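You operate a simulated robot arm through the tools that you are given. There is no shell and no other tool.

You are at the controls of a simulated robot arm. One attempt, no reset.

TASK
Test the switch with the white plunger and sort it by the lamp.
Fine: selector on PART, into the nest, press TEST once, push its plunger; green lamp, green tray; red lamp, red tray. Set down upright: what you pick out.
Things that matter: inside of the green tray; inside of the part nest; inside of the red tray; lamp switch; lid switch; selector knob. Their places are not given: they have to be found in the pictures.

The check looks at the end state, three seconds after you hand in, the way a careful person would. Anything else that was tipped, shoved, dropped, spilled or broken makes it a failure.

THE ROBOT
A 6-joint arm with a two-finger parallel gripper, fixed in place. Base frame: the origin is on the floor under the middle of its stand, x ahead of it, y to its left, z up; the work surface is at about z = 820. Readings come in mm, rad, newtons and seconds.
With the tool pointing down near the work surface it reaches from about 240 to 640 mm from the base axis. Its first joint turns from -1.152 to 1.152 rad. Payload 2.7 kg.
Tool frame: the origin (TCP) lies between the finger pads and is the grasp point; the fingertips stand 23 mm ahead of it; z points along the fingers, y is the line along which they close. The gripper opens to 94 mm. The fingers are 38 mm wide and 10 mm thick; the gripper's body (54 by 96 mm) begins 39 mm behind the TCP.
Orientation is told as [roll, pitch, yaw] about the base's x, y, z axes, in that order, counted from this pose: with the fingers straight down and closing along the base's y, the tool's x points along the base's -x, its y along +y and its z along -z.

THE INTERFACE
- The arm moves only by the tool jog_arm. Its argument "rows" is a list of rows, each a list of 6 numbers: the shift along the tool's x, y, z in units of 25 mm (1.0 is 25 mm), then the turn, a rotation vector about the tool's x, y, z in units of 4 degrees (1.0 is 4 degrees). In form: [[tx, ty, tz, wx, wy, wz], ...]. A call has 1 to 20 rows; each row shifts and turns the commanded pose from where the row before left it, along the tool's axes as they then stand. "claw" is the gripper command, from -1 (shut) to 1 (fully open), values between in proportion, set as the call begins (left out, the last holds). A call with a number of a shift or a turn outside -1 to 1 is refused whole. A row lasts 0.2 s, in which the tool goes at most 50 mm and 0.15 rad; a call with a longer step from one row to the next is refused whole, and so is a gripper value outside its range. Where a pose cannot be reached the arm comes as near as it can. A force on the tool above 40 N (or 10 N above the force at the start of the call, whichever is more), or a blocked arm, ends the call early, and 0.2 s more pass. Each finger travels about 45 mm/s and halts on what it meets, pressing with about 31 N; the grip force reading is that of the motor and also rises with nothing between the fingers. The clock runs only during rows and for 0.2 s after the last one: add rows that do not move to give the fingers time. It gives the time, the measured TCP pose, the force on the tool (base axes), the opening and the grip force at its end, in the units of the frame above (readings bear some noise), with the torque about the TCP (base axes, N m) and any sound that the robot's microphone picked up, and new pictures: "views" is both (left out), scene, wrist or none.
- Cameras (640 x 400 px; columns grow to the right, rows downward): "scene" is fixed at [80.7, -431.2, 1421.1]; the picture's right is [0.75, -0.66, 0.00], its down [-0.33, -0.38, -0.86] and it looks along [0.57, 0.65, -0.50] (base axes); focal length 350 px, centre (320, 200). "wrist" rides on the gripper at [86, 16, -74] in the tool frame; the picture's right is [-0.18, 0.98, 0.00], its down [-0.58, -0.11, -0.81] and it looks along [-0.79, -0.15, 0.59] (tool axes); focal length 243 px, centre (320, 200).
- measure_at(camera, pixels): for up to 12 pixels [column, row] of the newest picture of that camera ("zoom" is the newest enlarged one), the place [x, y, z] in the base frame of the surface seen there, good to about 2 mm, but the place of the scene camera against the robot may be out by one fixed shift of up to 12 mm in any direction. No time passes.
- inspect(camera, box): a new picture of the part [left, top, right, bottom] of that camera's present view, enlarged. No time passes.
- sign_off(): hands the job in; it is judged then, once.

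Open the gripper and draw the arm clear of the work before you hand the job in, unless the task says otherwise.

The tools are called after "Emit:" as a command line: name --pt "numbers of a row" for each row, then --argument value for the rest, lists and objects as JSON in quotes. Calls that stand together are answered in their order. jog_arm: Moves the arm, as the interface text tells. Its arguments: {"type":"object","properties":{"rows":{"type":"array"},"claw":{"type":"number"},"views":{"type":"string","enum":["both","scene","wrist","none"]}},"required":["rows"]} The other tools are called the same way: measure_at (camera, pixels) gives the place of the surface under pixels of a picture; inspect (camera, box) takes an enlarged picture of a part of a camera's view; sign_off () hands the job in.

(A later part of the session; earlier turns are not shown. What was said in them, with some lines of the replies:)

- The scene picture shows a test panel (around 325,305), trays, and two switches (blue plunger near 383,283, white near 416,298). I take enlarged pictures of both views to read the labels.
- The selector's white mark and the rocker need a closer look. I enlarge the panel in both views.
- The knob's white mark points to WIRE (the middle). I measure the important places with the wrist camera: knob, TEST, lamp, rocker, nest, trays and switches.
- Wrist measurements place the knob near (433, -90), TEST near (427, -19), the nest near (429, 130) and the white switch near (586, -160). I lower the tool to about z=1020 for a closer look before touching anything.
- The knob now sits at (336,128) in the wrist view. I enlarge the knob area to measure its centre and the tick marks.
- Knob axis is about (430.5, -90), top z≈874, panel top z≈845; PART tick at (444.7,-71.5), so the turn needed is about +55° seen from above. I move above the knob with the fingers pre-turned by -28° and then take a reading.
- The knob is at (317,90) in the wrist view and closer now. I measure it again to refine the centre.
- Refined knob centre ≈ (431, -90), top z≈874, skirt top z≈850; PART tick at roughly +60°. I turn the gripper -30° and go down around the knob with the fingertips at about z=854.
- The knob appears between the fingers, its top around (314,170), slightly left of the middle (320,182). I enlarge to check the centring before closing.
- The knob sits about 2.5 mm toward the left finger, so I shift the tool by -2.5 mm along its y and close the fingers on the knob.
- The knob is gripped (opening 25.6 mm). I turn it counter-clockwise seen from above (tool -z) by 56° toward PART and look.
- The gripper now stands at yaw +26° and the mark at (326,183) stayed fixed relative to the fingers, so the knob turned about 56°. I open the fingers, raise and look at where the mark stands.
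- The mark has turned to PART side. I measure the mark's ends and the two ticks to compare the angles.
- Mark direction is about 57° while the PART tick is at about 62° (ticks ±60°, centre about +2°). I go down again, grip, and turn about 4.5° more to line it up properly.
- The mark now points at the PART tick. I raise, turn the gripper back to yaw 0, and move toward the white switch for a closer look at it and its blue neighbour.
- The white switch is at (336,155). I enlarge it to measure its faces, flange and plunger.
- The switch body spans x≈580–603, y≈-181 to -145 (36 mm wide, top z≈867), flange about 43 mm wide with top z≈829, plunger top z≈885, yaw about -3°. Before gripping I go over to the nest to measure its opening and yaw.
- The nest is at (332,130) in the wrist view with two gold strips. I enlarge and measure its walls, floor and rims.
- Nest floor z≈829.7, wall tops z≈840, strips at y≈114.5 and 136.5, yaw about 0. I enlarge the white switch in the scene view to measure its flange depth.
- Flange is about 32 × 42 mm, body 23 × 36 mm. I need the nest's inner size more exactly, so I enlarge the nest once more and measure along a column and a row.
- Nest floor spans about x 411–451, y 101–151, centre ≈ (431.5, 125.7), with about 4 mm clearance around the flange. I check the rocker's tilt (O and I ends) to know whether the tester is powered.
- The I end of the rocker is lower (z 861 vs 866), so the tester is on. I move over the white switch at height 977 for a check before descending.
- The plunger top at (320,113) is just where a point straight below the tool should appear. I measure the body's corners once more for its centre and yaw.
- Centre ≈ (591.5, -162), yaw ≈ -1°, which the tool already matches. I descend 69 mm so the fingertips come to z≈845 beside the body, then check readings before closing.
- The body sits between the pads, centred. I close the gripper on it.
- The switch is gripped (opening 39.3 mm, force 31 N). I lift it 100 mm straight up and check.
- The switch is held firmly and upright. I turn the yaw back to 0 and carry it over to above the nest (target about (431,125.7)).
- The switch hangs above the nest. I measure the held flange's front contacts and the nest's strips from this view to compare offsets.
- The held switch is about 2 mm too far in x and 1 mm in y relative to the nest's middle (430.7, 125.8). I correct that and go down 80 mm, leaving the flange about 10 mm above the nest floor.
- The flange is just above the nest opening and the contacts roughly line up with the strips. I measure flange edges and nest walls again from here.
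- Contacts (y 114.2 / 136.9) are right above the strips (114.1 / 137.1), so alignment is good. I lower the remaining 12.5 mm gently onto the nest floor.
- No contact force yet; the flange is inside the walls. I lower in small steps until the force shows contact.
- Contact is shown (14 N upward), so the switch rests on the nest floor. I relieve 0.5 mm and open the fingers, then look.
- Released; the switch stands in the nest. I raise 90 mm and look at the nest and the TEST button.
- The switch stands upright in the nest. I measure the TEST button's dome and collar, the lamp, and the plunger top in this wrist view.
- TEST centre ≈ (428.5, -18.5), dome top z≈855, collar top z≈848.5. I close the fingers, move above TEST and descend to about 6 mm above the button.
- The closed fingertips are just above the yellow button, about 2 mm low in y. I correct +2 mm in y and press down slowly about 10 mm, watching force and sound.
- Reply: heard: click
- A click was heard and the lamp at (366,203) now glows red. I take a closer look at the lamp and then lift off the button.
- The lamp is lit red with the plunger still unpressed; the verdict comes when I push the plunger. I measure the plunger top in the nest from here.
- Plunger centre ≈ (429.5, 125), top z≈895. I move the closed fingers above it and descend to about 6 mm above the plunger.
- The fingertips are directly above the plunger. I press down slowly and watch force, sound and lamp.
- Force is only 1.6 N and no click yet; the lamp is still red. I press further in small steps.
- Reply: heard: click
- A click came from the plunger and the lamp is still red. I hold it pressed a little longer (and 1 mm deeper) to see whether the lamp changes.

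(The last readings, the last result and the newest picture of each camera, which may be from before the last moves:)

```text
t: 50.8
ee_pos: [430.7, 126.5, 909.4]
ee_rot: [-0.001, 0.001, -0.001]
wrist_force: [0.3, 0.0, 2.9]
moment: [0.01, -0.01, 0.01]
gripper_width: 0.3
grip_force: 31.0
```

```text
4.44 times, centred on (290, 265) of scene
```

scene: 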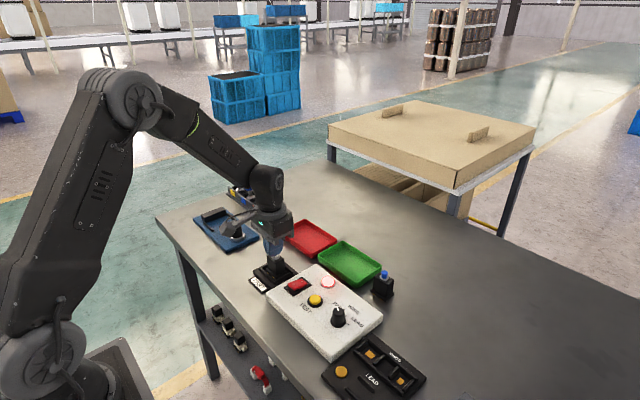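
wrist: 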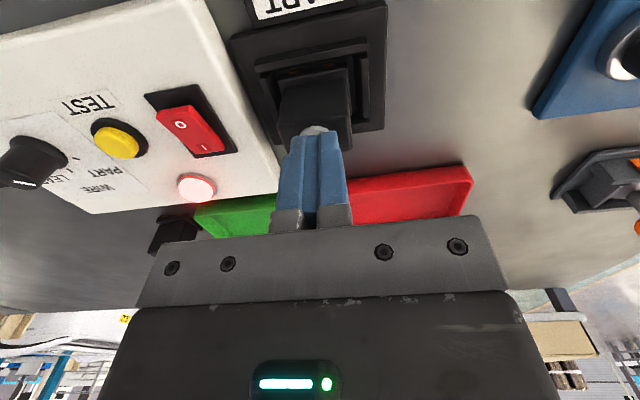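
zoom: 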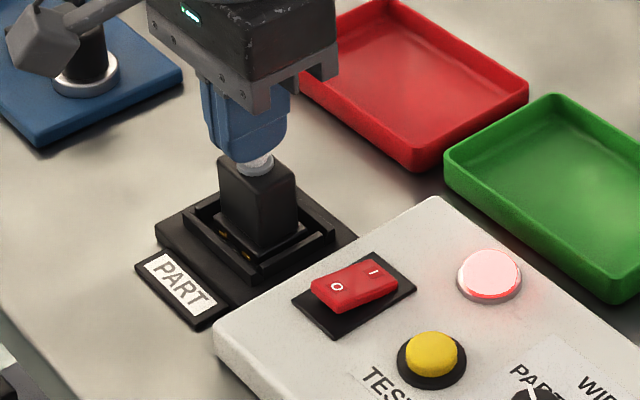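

Still red while the plunger is held down at 3 N. I press about 2.5 mm deeper toward the end of the travel to be sure it is fully pushed, then check the lamp.

Emit:
jog_arm --pt "0 0 0.05 0 0 0" --pt "0 0 0.05 0 0 0" --pt "0 0 0 0 0 0" --pt "0 0 0 0 0 0"

Emit:
inspect --camera "scene" --box '[230, 220, 350, 310]'

Emit:
inspect --camera "scene" --box '[310, 285, 380, 330]'

```text
t: 51.8
ee_pos: [429.5, 127.0, 908.1]
ee_rot: [0.001, -0.002, -0.001]
wrist_force: [-1.8, 0.4, 10.7]
moment: [-0.03, 0.03, -0.02]
gripper_width: 0.2
grip_force: 31.1
```

scene: 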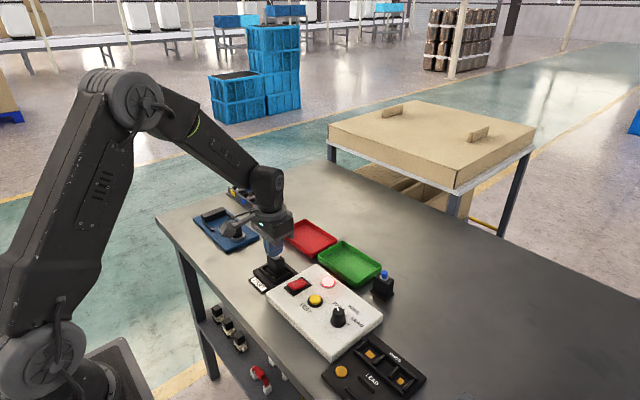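
wrist: 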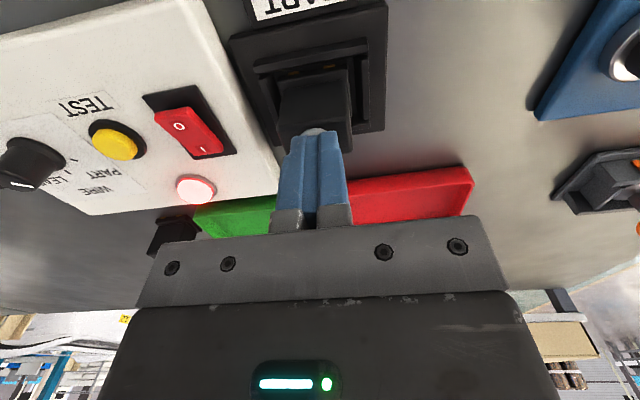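

```text
4.44 times, centred on (290, 265) of scene
```

zoom: 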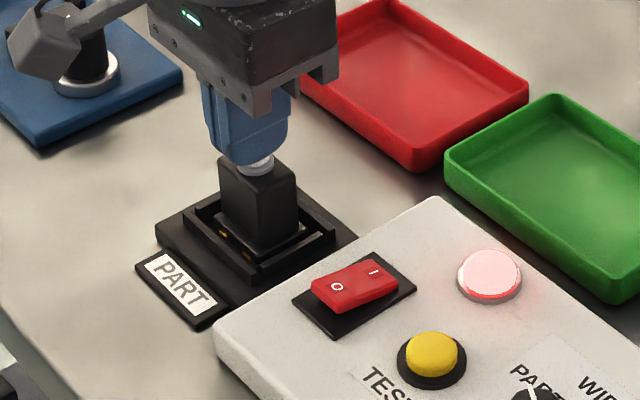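

```text
8.89 times, centred on (345, 308) of scene
```

zoom: 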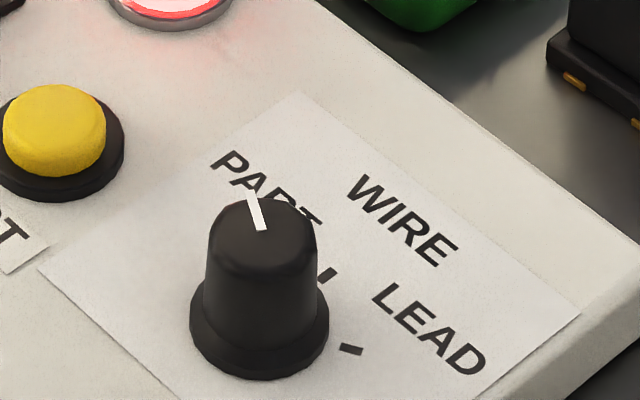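

The plunger is bottomed (10.7 N) and the lamp stays red. I measure the knob mark and ticks in this view to confirm that the selector really stands on PART.

Emit:
measure_at --camera "zoom" --pixels '[[263, 229], [255, 212], [247, 197], [326, 274], [350, 349], [262, 235], [215, 235], [308, 235], [262, 272]]'

```text
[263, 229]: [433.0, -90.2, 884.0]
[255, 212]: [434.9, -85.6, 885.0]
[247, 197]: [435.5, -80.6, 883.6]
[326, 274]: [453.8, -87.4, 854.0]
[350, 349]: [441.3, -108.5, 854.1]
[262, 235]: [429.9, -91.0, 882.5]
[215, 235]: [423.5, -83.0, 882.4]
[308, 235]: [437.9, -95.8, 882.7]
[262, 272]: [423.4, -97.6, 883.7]
```

The selector mark measures around 62–68°, on the PART tick within measuring error. I lift off the plunger and check the lamp and knob from a better angle.

Emit:
jog_arm --pt "0 0 -0.6 0 0 0" --pt "0 0 -1 0 0 0" --pt "0 0 -1 0 0 0" --pt "0.9 -1 0 0 0 0" --pt "0.9 -1 0 0 0 0" --pt "0.9 -1 0 0 0 0" --pt "0.9 -1 0 0 0 0" --pt "0 -1 0 0 0 0" --pt "0 -1 0 0 0 0" --pt "0 -1 0 0 0 0" --pt "0 -1 0 0 0 0" --pt "0 0 0 0 0 0"

Emit:
inspect --camera "wrist" --box '[160, 40, 480, 220]'

```text
t: 54.4
ee_pos: [340.1, -74.1, 974.3]
ee_rot: [0.001, 0.0, 0.0]
wrist_force: [-0.9, 0.3, -0.2]
moment: [0.0, -0.05, -0.04]
gripper_width: 0.1
grip_force: 31.6
```

scene: 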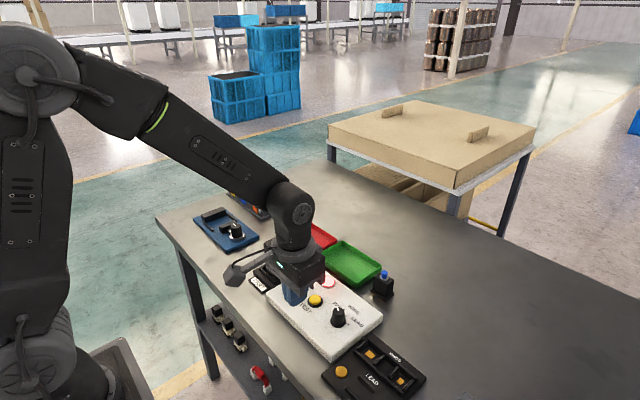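
wrist: 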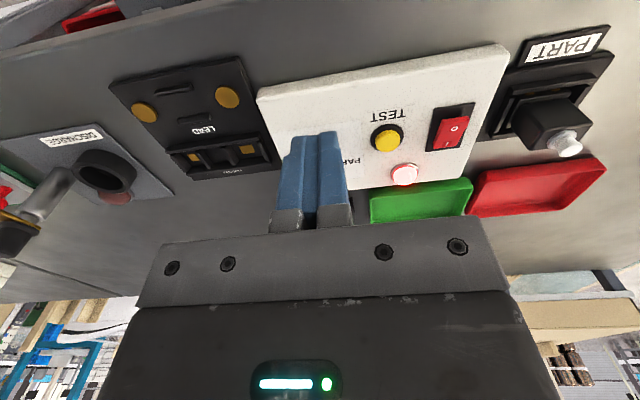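

```text
2.00 times, centred on (320, 130) of wrist
```

zoom: 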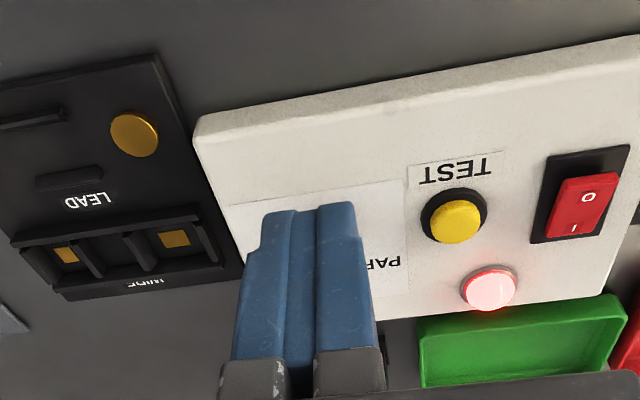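

The closed fingers hide the knob, so I open them and look again at the knob between them.

Emit:
jog_arm --pt "-0.8 -0.6 0 0 0 0" --pt "-0.8 0 0 0 0 0" --pt "-0.4 0 0 0 0 0" --pt "0 0 0 0 0 0" --pt "0 0 0 0 0 0" --claw 0.5

Emit:
inspect --camera "wrist" --box '[265, 60, 385, 150]'

```text
t: 55.6
ee_pos: [390.0, -88.6, 973.3]
ee_rot: [0.0, 0.001, 0.0]
wrist_force: [-1.1, -0.1, -0.5]
moment: [-0.01, 0.01, -0.03]
gripper_width: 70.4
grip_force: 0.0
```

scene: 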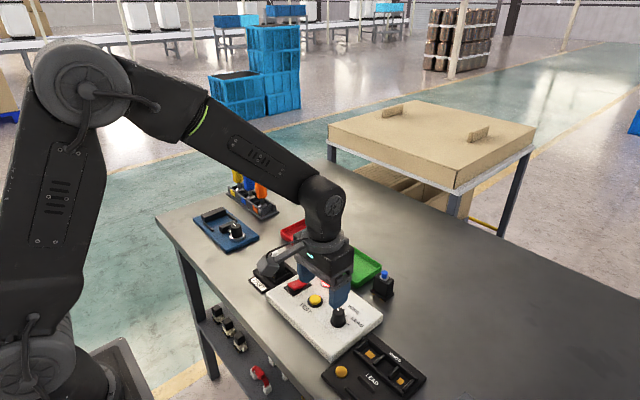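
wrist: 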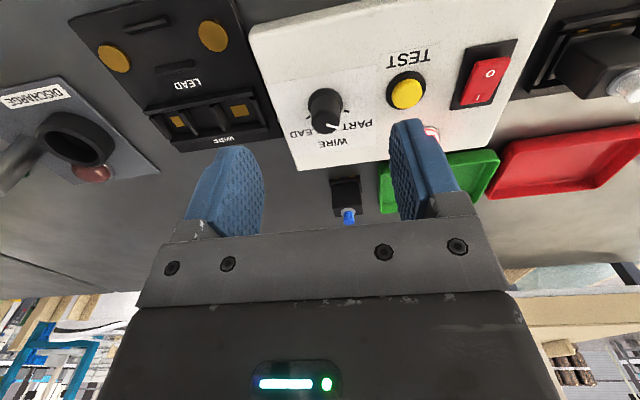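

```text
4.44 times, centred on (325, 105) of wrist
```

zoom: 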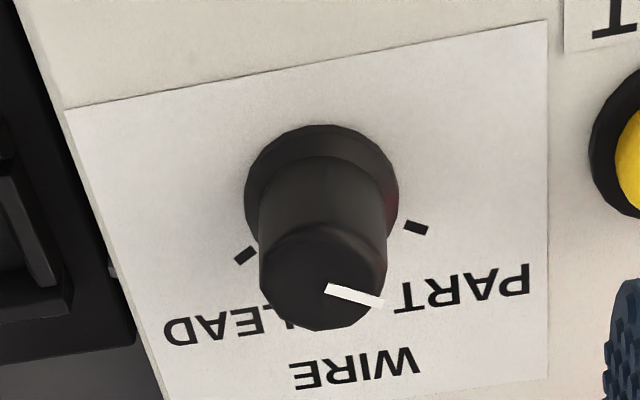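

I measure the mark's ends, both ticks and the knob's rim to compute its angle.

Emit:
measure_at --camera "zoom" --pixels '[[330, 290], [345, 294], [360, 298], [372, 301], [416, 228], [245, 255], [262, 262], [384, 262], [322, 225], [318, 325], [246, 190], [397, 190]]'

Emit:
inspect --camera "wrist" --box '[295, 75, 365, 145]'

```text
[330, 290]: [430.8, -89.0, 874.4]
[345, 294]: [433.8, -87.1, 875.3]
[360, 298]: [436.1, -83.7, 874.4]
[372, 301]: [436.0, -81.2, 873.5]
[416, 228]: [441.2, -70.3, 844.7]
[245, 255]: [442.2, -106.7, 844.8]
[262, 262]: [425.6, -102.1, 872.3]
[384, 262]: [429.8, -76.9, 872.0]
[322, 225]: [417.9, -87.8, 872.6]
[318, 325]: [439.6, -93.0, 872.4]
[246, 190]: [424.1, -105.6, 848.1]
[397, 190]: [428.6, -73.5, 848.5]
```

```text
5.71 times, centred on (330, 110) of wrist
```

zoom: 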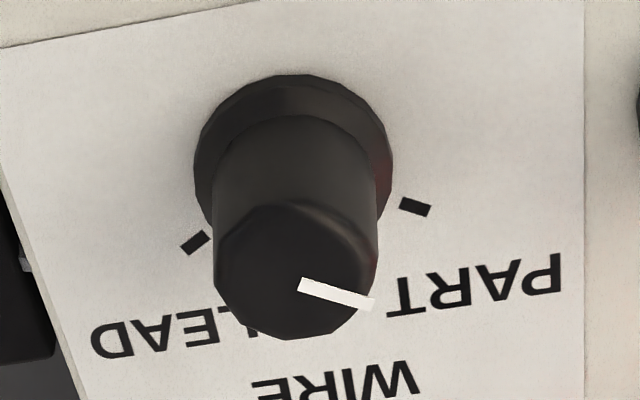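

Mark ≈ 60° against the PART tick at ≈ 60°, so the selector is on PART, and the lamp was red after the plunger click. I go back in front of the nest to verify the switch's seating before sorting it.

Emit:
jog_arm --pt "0.5 1 0 0 0 0" --pt "0.5 1 0 0 0 0" --pt "0.5 1 0 0 0 0" --pt "0.5 1 0 0 0 0" --pt "0 1 0 0 0 0" --pt "0 1 0 0 0 0" --pt "0 1 0 0 0 0" --pt "0 1 0 0 0 0" --pt "0 0.56 0 0 0 0" --pt "0 0 0 0 0 0" --claw 0.3

Emit:
inspect --camera "wrist" --box '[270, 70, 390, 170]'

Emit:
inspect --camera "scene" --box '[230, 210, 390, 310]'

```text
t: 57.8
ee_pos: [339.7, 127.1, 972.3]
ee_rot: [0.001, -0.001, 0.001]
wrist_force: [0.4, -0.8, 0.7]
moment: [0.03, 0.02, 0.02]
gripper_width: 61.4
grip_force: 0.1
```

scene: 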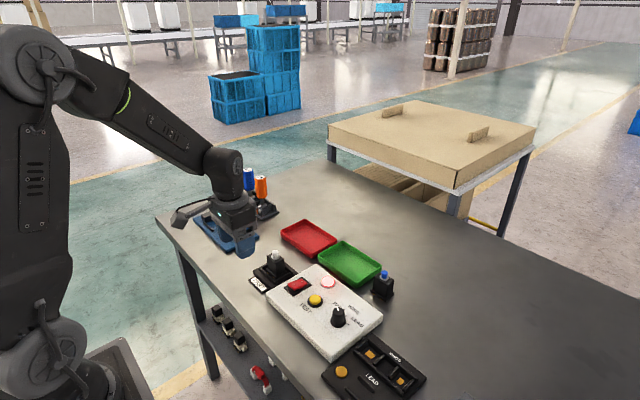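
wrist: 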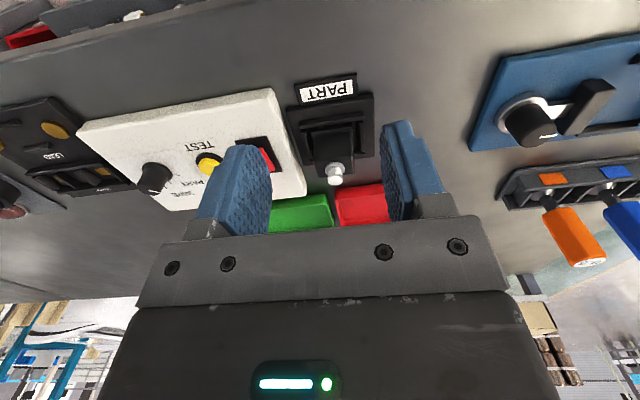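

```text
4.00 times, centred on (330, 120) of wrist
```

zoom: 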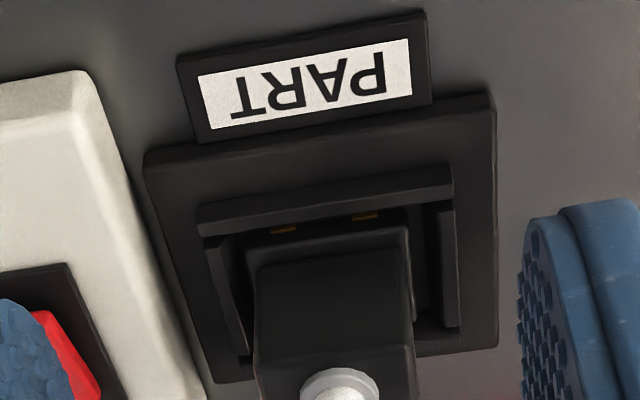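

```text
4.00 times, centred on (310, 260) of scene
```

zoom: 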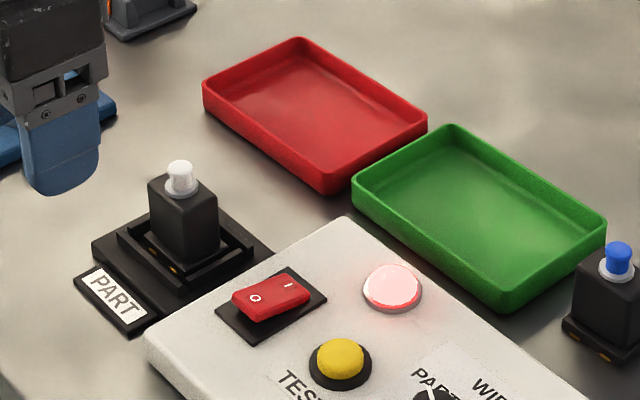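

The switch is in the nest with gold contacts at (283,229),(366,216) of the zoom and the lamp is still red. I re-enlarge the nest and measure the seating.

Emit:
inspect --camera "wrist" --box '[295, 95, 385, 190]'

```text
4.21 times, centred on (340, 142) of wrist
```

zoom: 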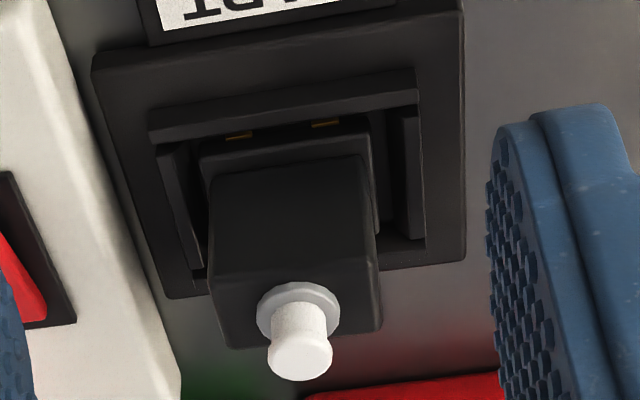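

Emit:
measure_at --camera "zoom" --pixels '[[238, 135], [325, 122], [205, 162], [366, 140], [212, 275], [377, 258], [228, 342], [380, 325], [300, 360], [190, 160], [390, 140], [290, 220]]'

```text
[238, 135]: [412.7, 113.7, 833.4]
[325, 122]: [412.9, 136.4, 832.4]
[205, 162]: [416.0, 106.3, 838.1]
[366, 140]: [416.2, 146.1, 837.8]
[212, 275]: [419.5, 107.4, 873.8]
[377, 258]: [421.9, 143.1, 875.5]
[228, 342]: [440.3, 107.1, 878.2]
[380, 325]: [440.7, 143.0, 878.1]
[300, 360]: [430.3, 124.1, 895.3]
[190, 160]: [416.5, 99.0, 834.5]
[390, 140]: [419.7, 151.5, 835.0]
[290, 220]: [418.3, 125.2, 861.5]
```

The switch is well seated (contacts at z≈833 over the strips), so the red lamp is a valid result: it goes in the red tray. I measure the red tray's rim and floor in the scene and wrist pictures.

Emit:
inspect --camera "scene" --box '[270, 210, 350, 265]'

```text
7.27 times, centred on (310, 238) of scene
```

zoom: 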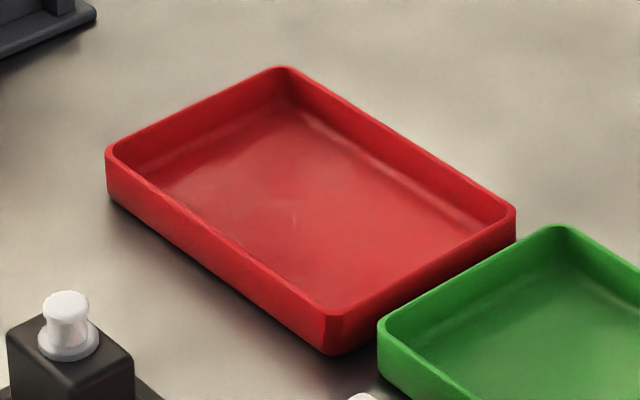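

Emit:
measure_at --camera "zoom" --pixels '[[110, 152], [282, 68], [515, 210], [335, 315], [310, 200], [165, 180], [290, 110], [465, 225], [320, 285], [250, 250], [390, 165], [220, 150]]'

```text
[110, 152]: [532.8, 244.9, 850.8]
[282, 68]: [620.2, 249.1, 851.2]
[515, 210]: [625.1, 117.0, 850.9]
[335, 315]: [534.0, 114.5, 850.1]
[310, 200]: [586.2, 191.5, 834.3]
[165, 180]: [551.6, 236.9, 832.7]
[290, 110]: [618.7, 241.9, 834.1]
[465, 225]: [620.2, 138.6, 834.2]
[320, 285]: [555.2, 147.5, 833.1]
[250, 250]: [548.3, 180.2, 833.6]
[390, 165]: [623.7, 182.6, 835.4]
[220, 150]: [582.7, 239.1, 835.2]
```

Red tray: outer x≈532–622, y≈115–249, rim z≈841, floor z≈824, centre ≈ (576, 183). Now I move over the switch in the nest and descend with open fingers.

Emit:
jog_arm --pt "-0.9 -0.01 0 0 0 0" --pt "-0.9 0 0 0 0 0" --pt "-0.9 0 0 0 0 0" --pt "-0.91 0 0 0 0 0" --pt "0 0 0 0 0 0" --pt "0 0 0.8 0 0 0" --pt "0 0 0.7 0 0 0" --pt "0 0 0 0 0 0"

Emit:
inspect --camera "wrist" --box '[240, 60, 420, 220]'

```text
t: 59.6
ee_pos: [428.8, 126.4, 936.2]
ee_rot: [0.0, 0.0, -0.002]
wrist_force: [-0.7, 0.0, -0.5]
moment: [0.0, -0.02, 0.03]
gripper_width: 61.1
grip_force: 0.1
```

scene: 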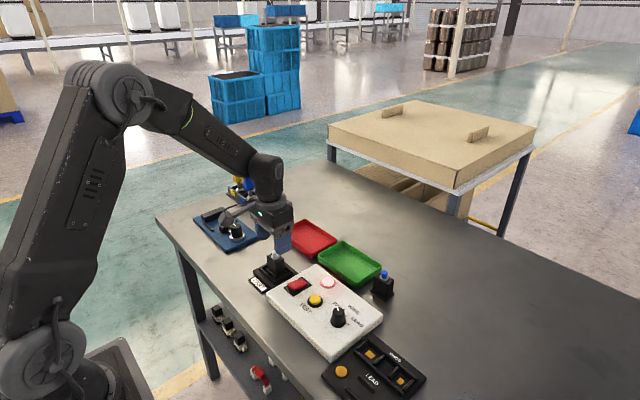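
wrist: 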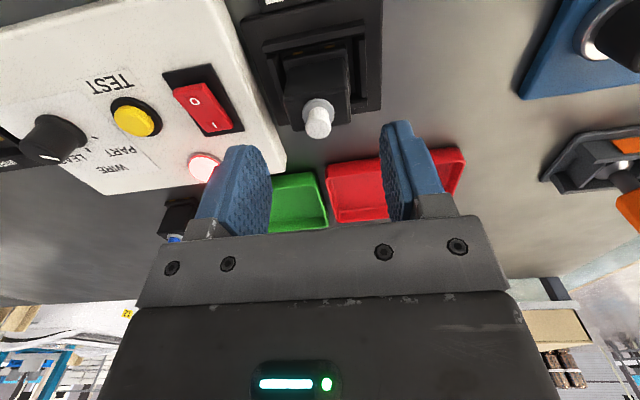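

```text
2.50 times, centred on (330, 140) of wrist
```

zoom: 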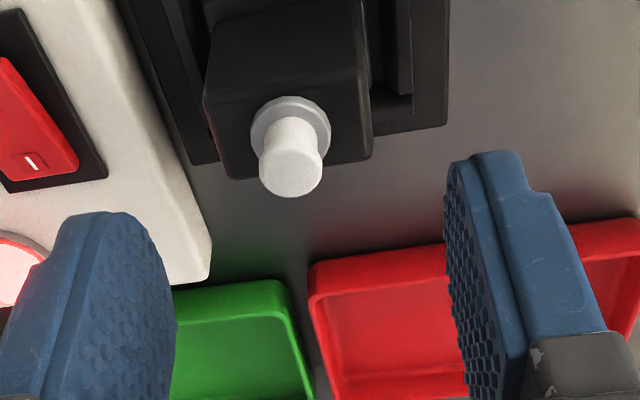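

The plunger at (318,122) matches a point straight below the tool. I descend the remaining 58 mm to the grip height and close.

Emit:
jog_arm --pt "0 0 0.8 0 0 0" --pt "0 0 0.8 0 0 0" --pt "0 0 0.5 0 0 0" --pt "0 0 0.2 0 0 0" --pt "0 0 0 0 0 0"

Emit:
jog_arm --pt "0 0 0 0 0 0" --pt "0 0 0 0 0 0" --pt "0 0 0 0 0 0" --pt "0 0 0 0 0 0" --pt "0 0 0 0 0 0" --claw -1

```text
t: 60.8
ee_pos: [430.4, 124.9, 877.6]
ee_rot: [0.001, -0.001, 0.0]
wrist_force: [-0.5, -0.6, 0.7]
moment: [0.01, 0.01, 0.0]
gripper_width: 60.8
grip_force: 0.0
```

scene: 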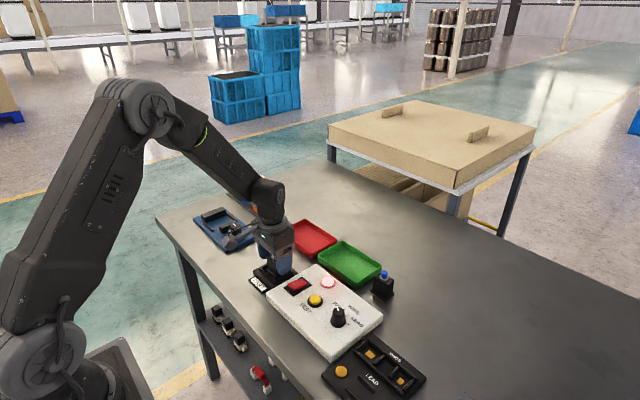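
wrist: 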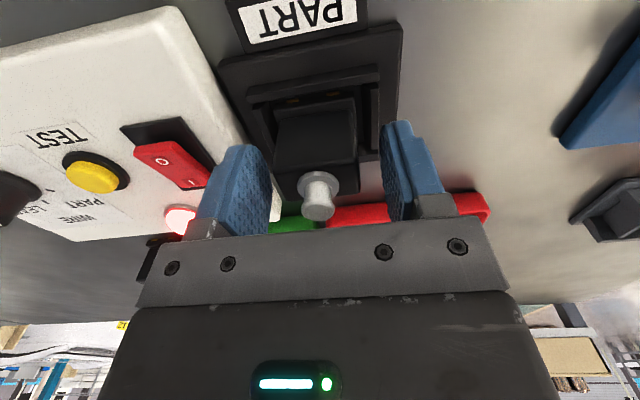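

```text
t: 62.0
ee_pos: [428.1, 125.3, 877.5]
ee_rot: [0.0, 0.002, 0.002]
wrist_force: [0.3, -0.3, -0.9]
moment: [0.0, 0.03, -0.02]
gripper_width: 39.4
grip_force: 31.6
```

scene: 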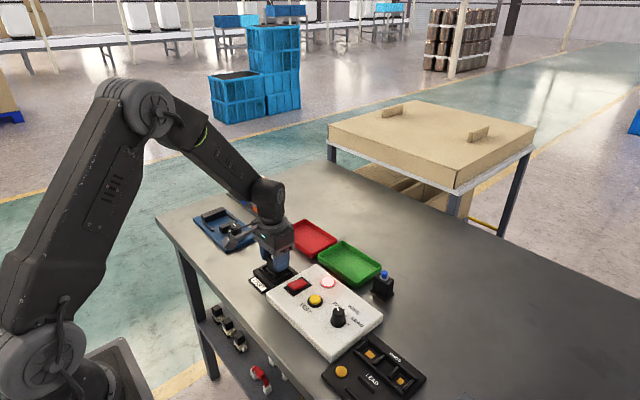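
wrist: 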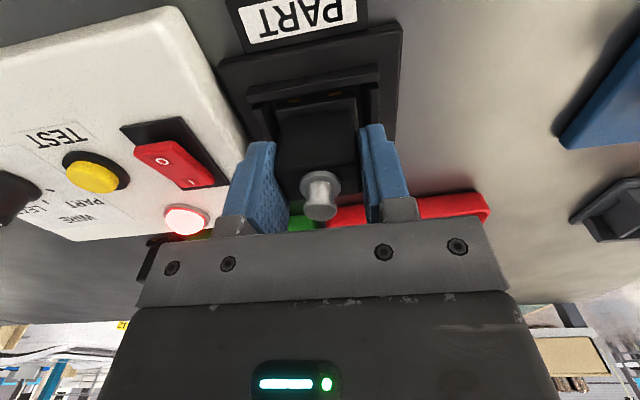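

Gripped again (39.4 mm, 31.6 N). I lift it straight up 90 mm, then carry it above the red tray's middle.

Emit:
jog_arm --pt "0 0 -0.3 0 0 0" --pt "0 0 -0.7 0 0 0" --pt "0 0 -0.9 0 0 0" --pt "0 0 -0.9 0 0 0" --pt "0 0 -0.8 0 0 0" --pt "0 0 0 0 0 0" --pt "-0.837 0.331 0 0 0 0" --pt "-0.837 0.331 0 0 0 0" --pt "-0.837 0.331 0 0 0 0" --pt "-0.837 0.331 0 0 0 0" --pt "-0.837 0.331 0 0 0 0" --pt "-0.837 0.331 0 0 0 0" --pt "-0.837 0.331 0 0 0 0" --pt "0 0 0 0 0 0"

Emit:
inspect --camera "wrist" --box '[180, 0, 480, 200]'

Emit:
inspect --camera "scene" --box '[260, 170, 400, 300]'

```text
t: 65.0
ee_pos: [575.3, 182.7, 968.3]
ee_rot: [0.001, 0.0, 0.0]
wrist_force: [0.0, 0.5, -0.6]
moment: [-0.03, 0.02, 0.03]
gripper_width: 39.7
grip_force: 31.2
```

scene: 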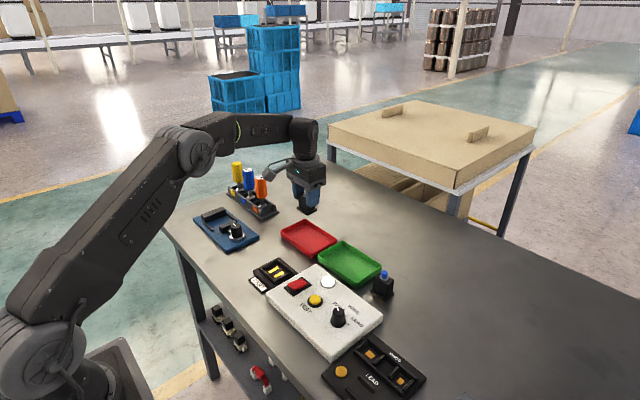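
wrist: 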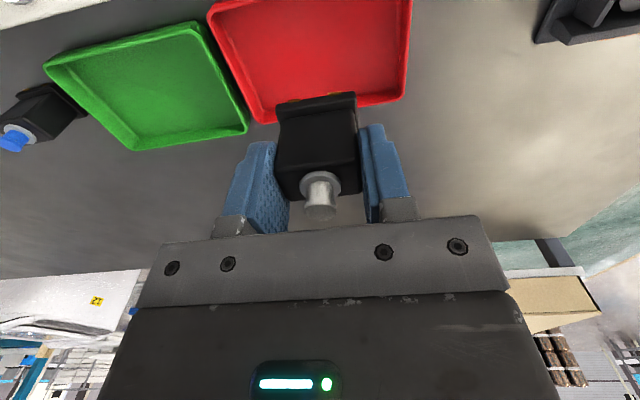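

```text
2.00 times, centred on (330, 100) of wrist
```

zoom: 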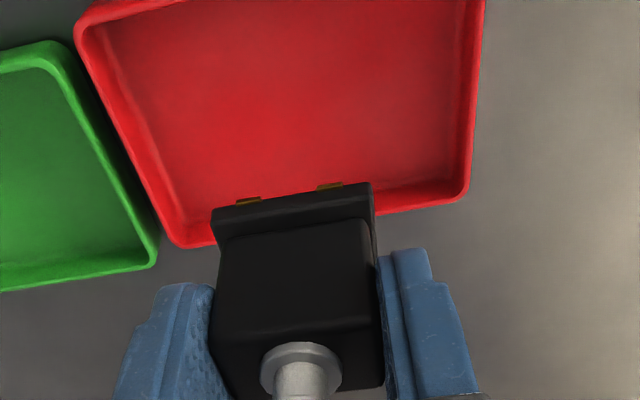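

```text
3.08 times, centred on (330, 235) of scene
```

zoom: 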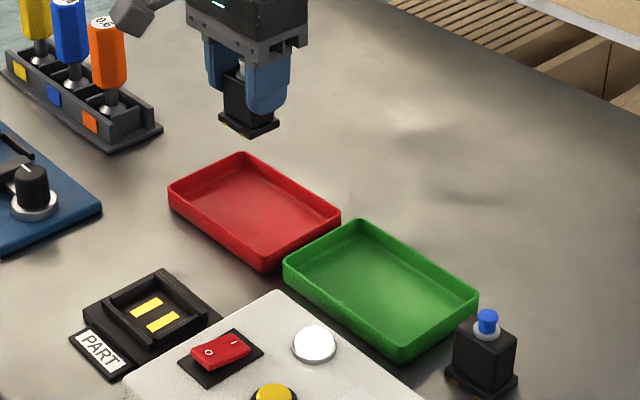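

The lamp went off once the part left the nest. I measure the red tray's edges in the wrist view to confirm the target.

Emit:
measure_at --camera "wrist" --pixels '[[265, 122], [408, 98], [216, 5], [410, 10], [300, 60], [270, 110], [395, 95], [290, 90], [380, 80], [310, 20], [316, 99]]'

```text
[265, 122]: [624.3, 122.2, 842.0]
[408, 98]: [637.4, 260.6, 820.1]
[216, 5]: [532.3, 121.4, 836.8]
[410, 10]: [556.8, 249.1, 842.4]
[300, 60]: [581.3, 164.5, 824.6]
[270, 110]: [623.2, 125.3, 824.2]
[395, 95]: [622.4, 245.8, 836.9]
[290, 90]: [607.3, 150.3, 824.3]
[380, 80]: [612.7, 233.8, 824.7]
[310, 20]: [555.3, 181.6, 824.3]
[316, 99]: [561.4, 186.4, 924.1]
```

Tray floor z≈824.4, centre ≈ (578, 184); the switch is above its middle. I lower 92.5 mm, leaving about 3 mm to the tray floor.

Emit:
jog_arm --pt "0 0 0.8 0 0 0" --pt "0 0 0.8 0 0 0" --pt "0 0 0.8 0 0 0" --pt "0 0 0.7 0 0 0" --pt "0 0 0.4 0 0 0" --pt "0 0 0.2 0 0 0" --pt "0 0 0 0 0 0"

Emit:
jog_arm --pt "0 0 0.04 0 0 0" --pt "0 0 0.03 0 0 0" --pt "0 0 0 0 0 0" --views "none"

```text
t: 66.6
ee_pos: [576.6, 182.3, 874.6]
ee_rot: [0.0, 0.002, 0.0]
wrist_force: [-0.5, 0.3, 0.0]
moment: [0.0, -0.05, -0.01]
gripper_width: 39.4
grip_force: 31.6
```

scene: 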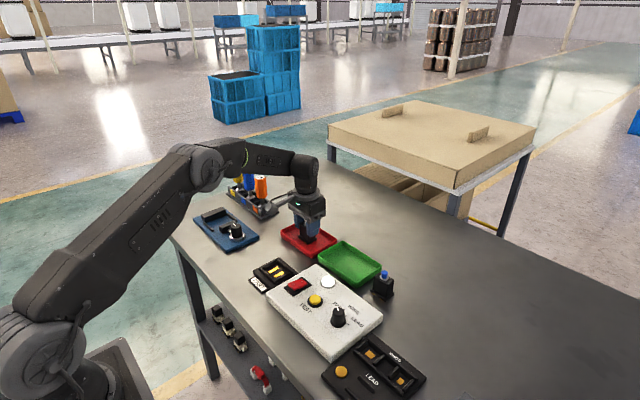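
wrist: 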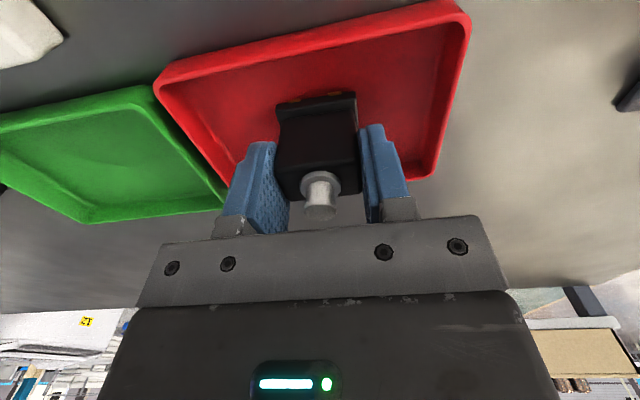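

```text
t: 67.4
ee_pos: [577.0, 181.9, 873.6]
ee_rot: [0.0, 0.0, 0.0]
wrist_force: [-0.5, -0.2, 0.0]
moment: [-0.03, 0.0, -0.02]
gripper_width: 39.3
grip_force: 31.0
```

No contact yet at z≈873.6. I lower in half-millimetre steps until the floor is felt.

Emit:
jog_arm --pt "0 0 0.025 0 0 0" --pt "0 0 0.025 0 0 0" --pt "0 0 0 0 0 0" --views "none"

```text
t: 68.2
ee_pos: [576.1, 182.9, 871.8]
ee_rot: [0.0, -0.002, 0.002]
wrist_force: [0.6, 0.2, -0.3]
moment: [-0.04, 0.02, 0.02]
gripper_width: 39.1
grip_force: 30.6
```

Still no contact. I continue with small steps.

Emit:
jog_arm --pt "0 0 0.02 0 0 0" --pt "0 0 0.02 0 0 0" --pt "0 0 0 0 0 0" --views "none"

```text
t: 69.0
ee_pos: [575.5, 183.8, 871.0]
ee_rot: [0.001, -0.002, -0.001]
wrist_force: [-0.9, -0.9, 2.2]
moment: [-0.04, 0.04, -0.05]
gripper_width: 39.2
grip_force: 30.8
```

A first hint of contact (2.2 N). One more half-millimetre step.

Emit:
jog_arm --pt "0 0 0.02 0 0 0" --pt "0 0 0 0 0 0" --views "wrist"

```text
t: 69.6
ee_pos: [577.0, 183.2, 870.9]
ee_rot: [0.0, -0.002, 0.002]
wrist_force: [-1.7, -0.6, 7.8]
moment: [0.01, 0.12, -0.01]
gripper_width: 39.5
grip_force: 30.8
```

wrist: 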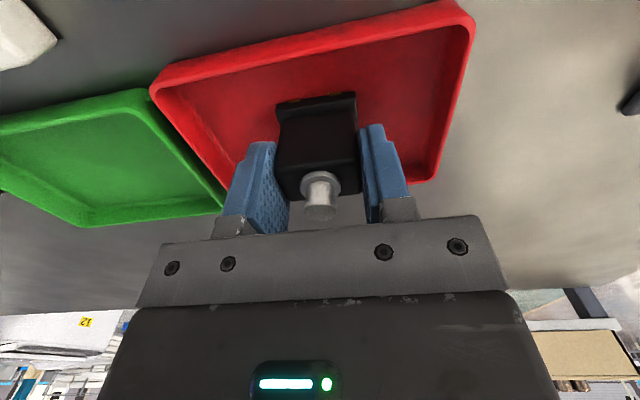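

The switch rests on the tray floor (7.8 N). I open the fingers gently to 61 mm and then rise straight up.

Emit:
jog_arm --pt "0 0 0 0 0 0" --pt "0 0 0 0 0 0" --pt "0 0 0 0 0 0" --pt "0 0 0 0 0 0" --claw 0.3

Emit:
jog_arm --pt "0 0 -0.4 0 0 0" --pt "0 0 -0.8 0 0 0" --pt "0 0 -1 0 0 0" --pt "0 0 -1 0 0 0" --pt "0 0 -1 0 0 0" --pt "0 0 0 0 0 0"

Emit:
inspect --camera "scene" --box '[250, 190, 430, 320]'

```text
t: 70.6
ee_pos: [576.2, 181.6, 871.3]
ee_rot: [-0.002, 0.0, -0.001]
wrist_force: [-1.2, 0.2, 0.1]
moment: [0.0, -0.03, -0.03]
gripper_width: 61.1
grip_force: 0.0
```

scene: 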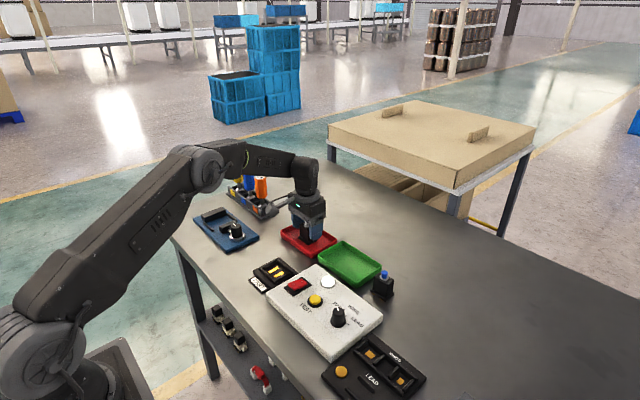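
wrist: 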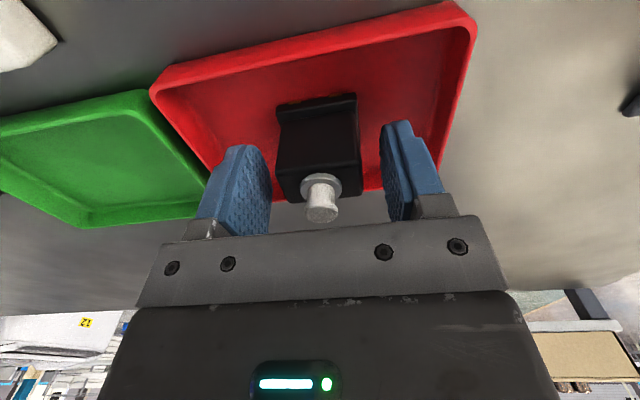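

```text
t: 72.0
ee_pos: [575.6, 183.9, 975.3]
ee_rot: [0.0, 0.0, -0.001]
wrist_force: [0.1, -0.6, -1.0]
moment: [0.01, -0.01, 0.0]
gripper_width: 61.2
grip_force: 0.0
```

scene: 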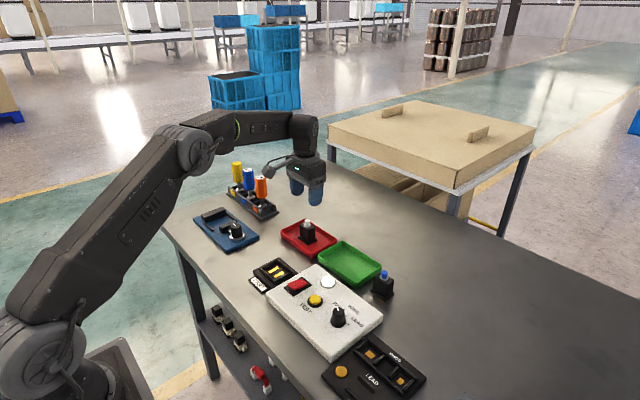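
wrist: 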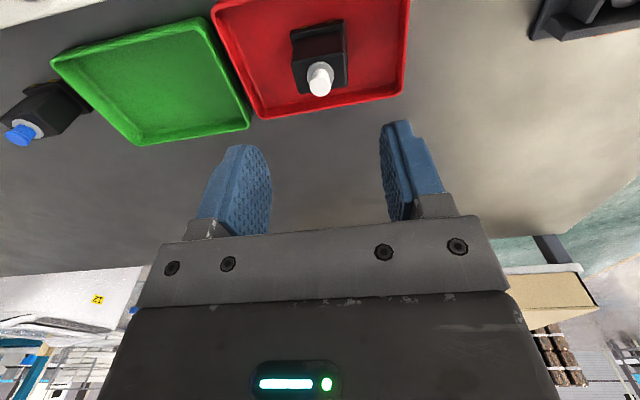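

```text
3.08 times, centred on (340, 255) of scene
```

zoom: 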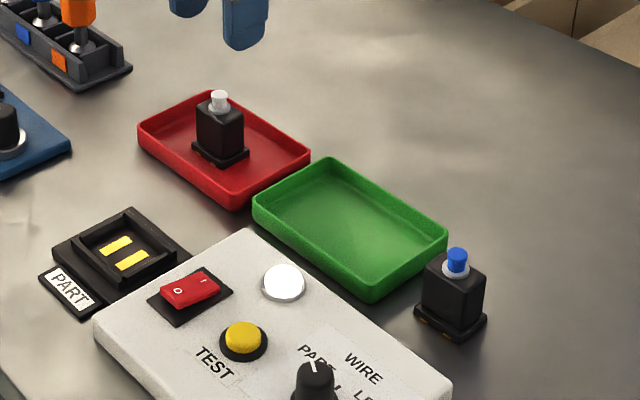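

The white switch stands upright in the middle of the red tray, and everything else is in place. I open the gripper fully, raise and draw the arm back clear of the work.

Emit:
jog_arm --pt "0 0 -1 0 0 0" --pt "0 0 -1 0 0 0" --pt "0 0 -1 0 0 0" --pt "0 0 -1 0 0 0" --pt "0 0 -1 0 0 0" --pt "0 0 -1 0 0 0" --pt "1 -0.9 -0.2 0 0 0" --pt "1 -0.9 -0.2 0 0 0" --pt "1 -0.9 -0.2 0 0 0" --pt "1 -0.9 -0.2 0 0 0" --pt "1 -0.9 -0.2 0 0 0" --pt "1 -0.9 0 0 0 0" --pt "1 -0.9 0 0 0 0" --pt "1 -0.9 0 0 0 0" --pt "1 -0.9 0 0 0 0" --pt "0 -0.9 0 0 0 0" --pt "0 0 0 0 0 0" --claw 1

Emit:
inspect --camera "scene" --box '[180, 170, 440, 400]'

```text
t: 75.6
ee_pos: [342.3, -46.7, 1148.0]
ee_rot: [-0.001, -0.001, 0.0]
wrist_force: [0.5, -0.3, 1.0]
moment: [0.02, 0.02, -0.02]
gripper_width: 94.0
grip_force: 0.1
out of reach, approached as far as the arm can: row 6
```

scene: 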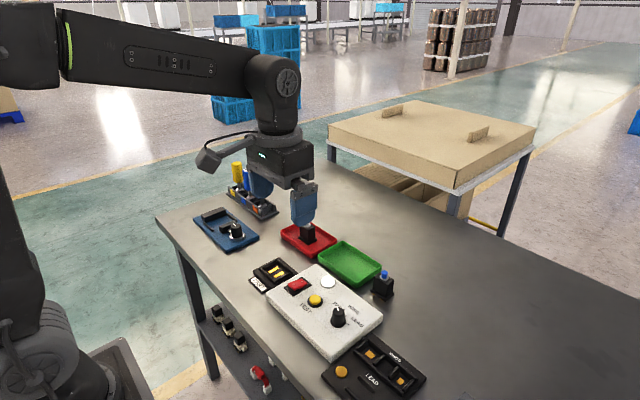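
wrist: 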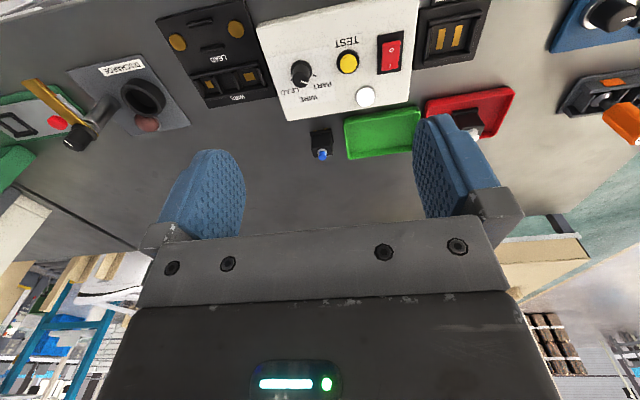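

```text
1.74 times, centred on (310, 285) of scene
```

zoom: 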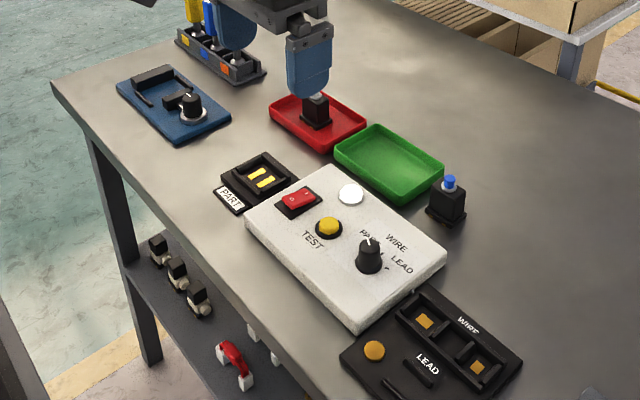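

The arm is clear (TCP at z≈1148, gripper fully open). The white switch stands upright in the red tray, the blue switch was not touched, and the lamp is off, so I hand the job in.

Emit:
sign_off

```text
The job is handed in.
```

The white-plunger switch tested red, so it now stands upright in the middle of the red tray.

- **Selector:** I turned the knob from WIRE to PART. The mark lines up with the PART tick to within a few degrees.
- **Nest:** I set the switch flat in the part nest, with its contacts over the two gold strips.
- **Test:** I pressed TEST once, with one click, and the lamp went red. I then pushed the plunger until it clicked and bottomed out, and the lamp stayed red the whole time.
- **Lamp off:** The lamp went out after I lifted the switch out of the nest.

The switch with the blue plunger was not touched, and nothing else was tipped or shoved that I could see. The gripper is fully open and the arm is drawn back clear of the work.
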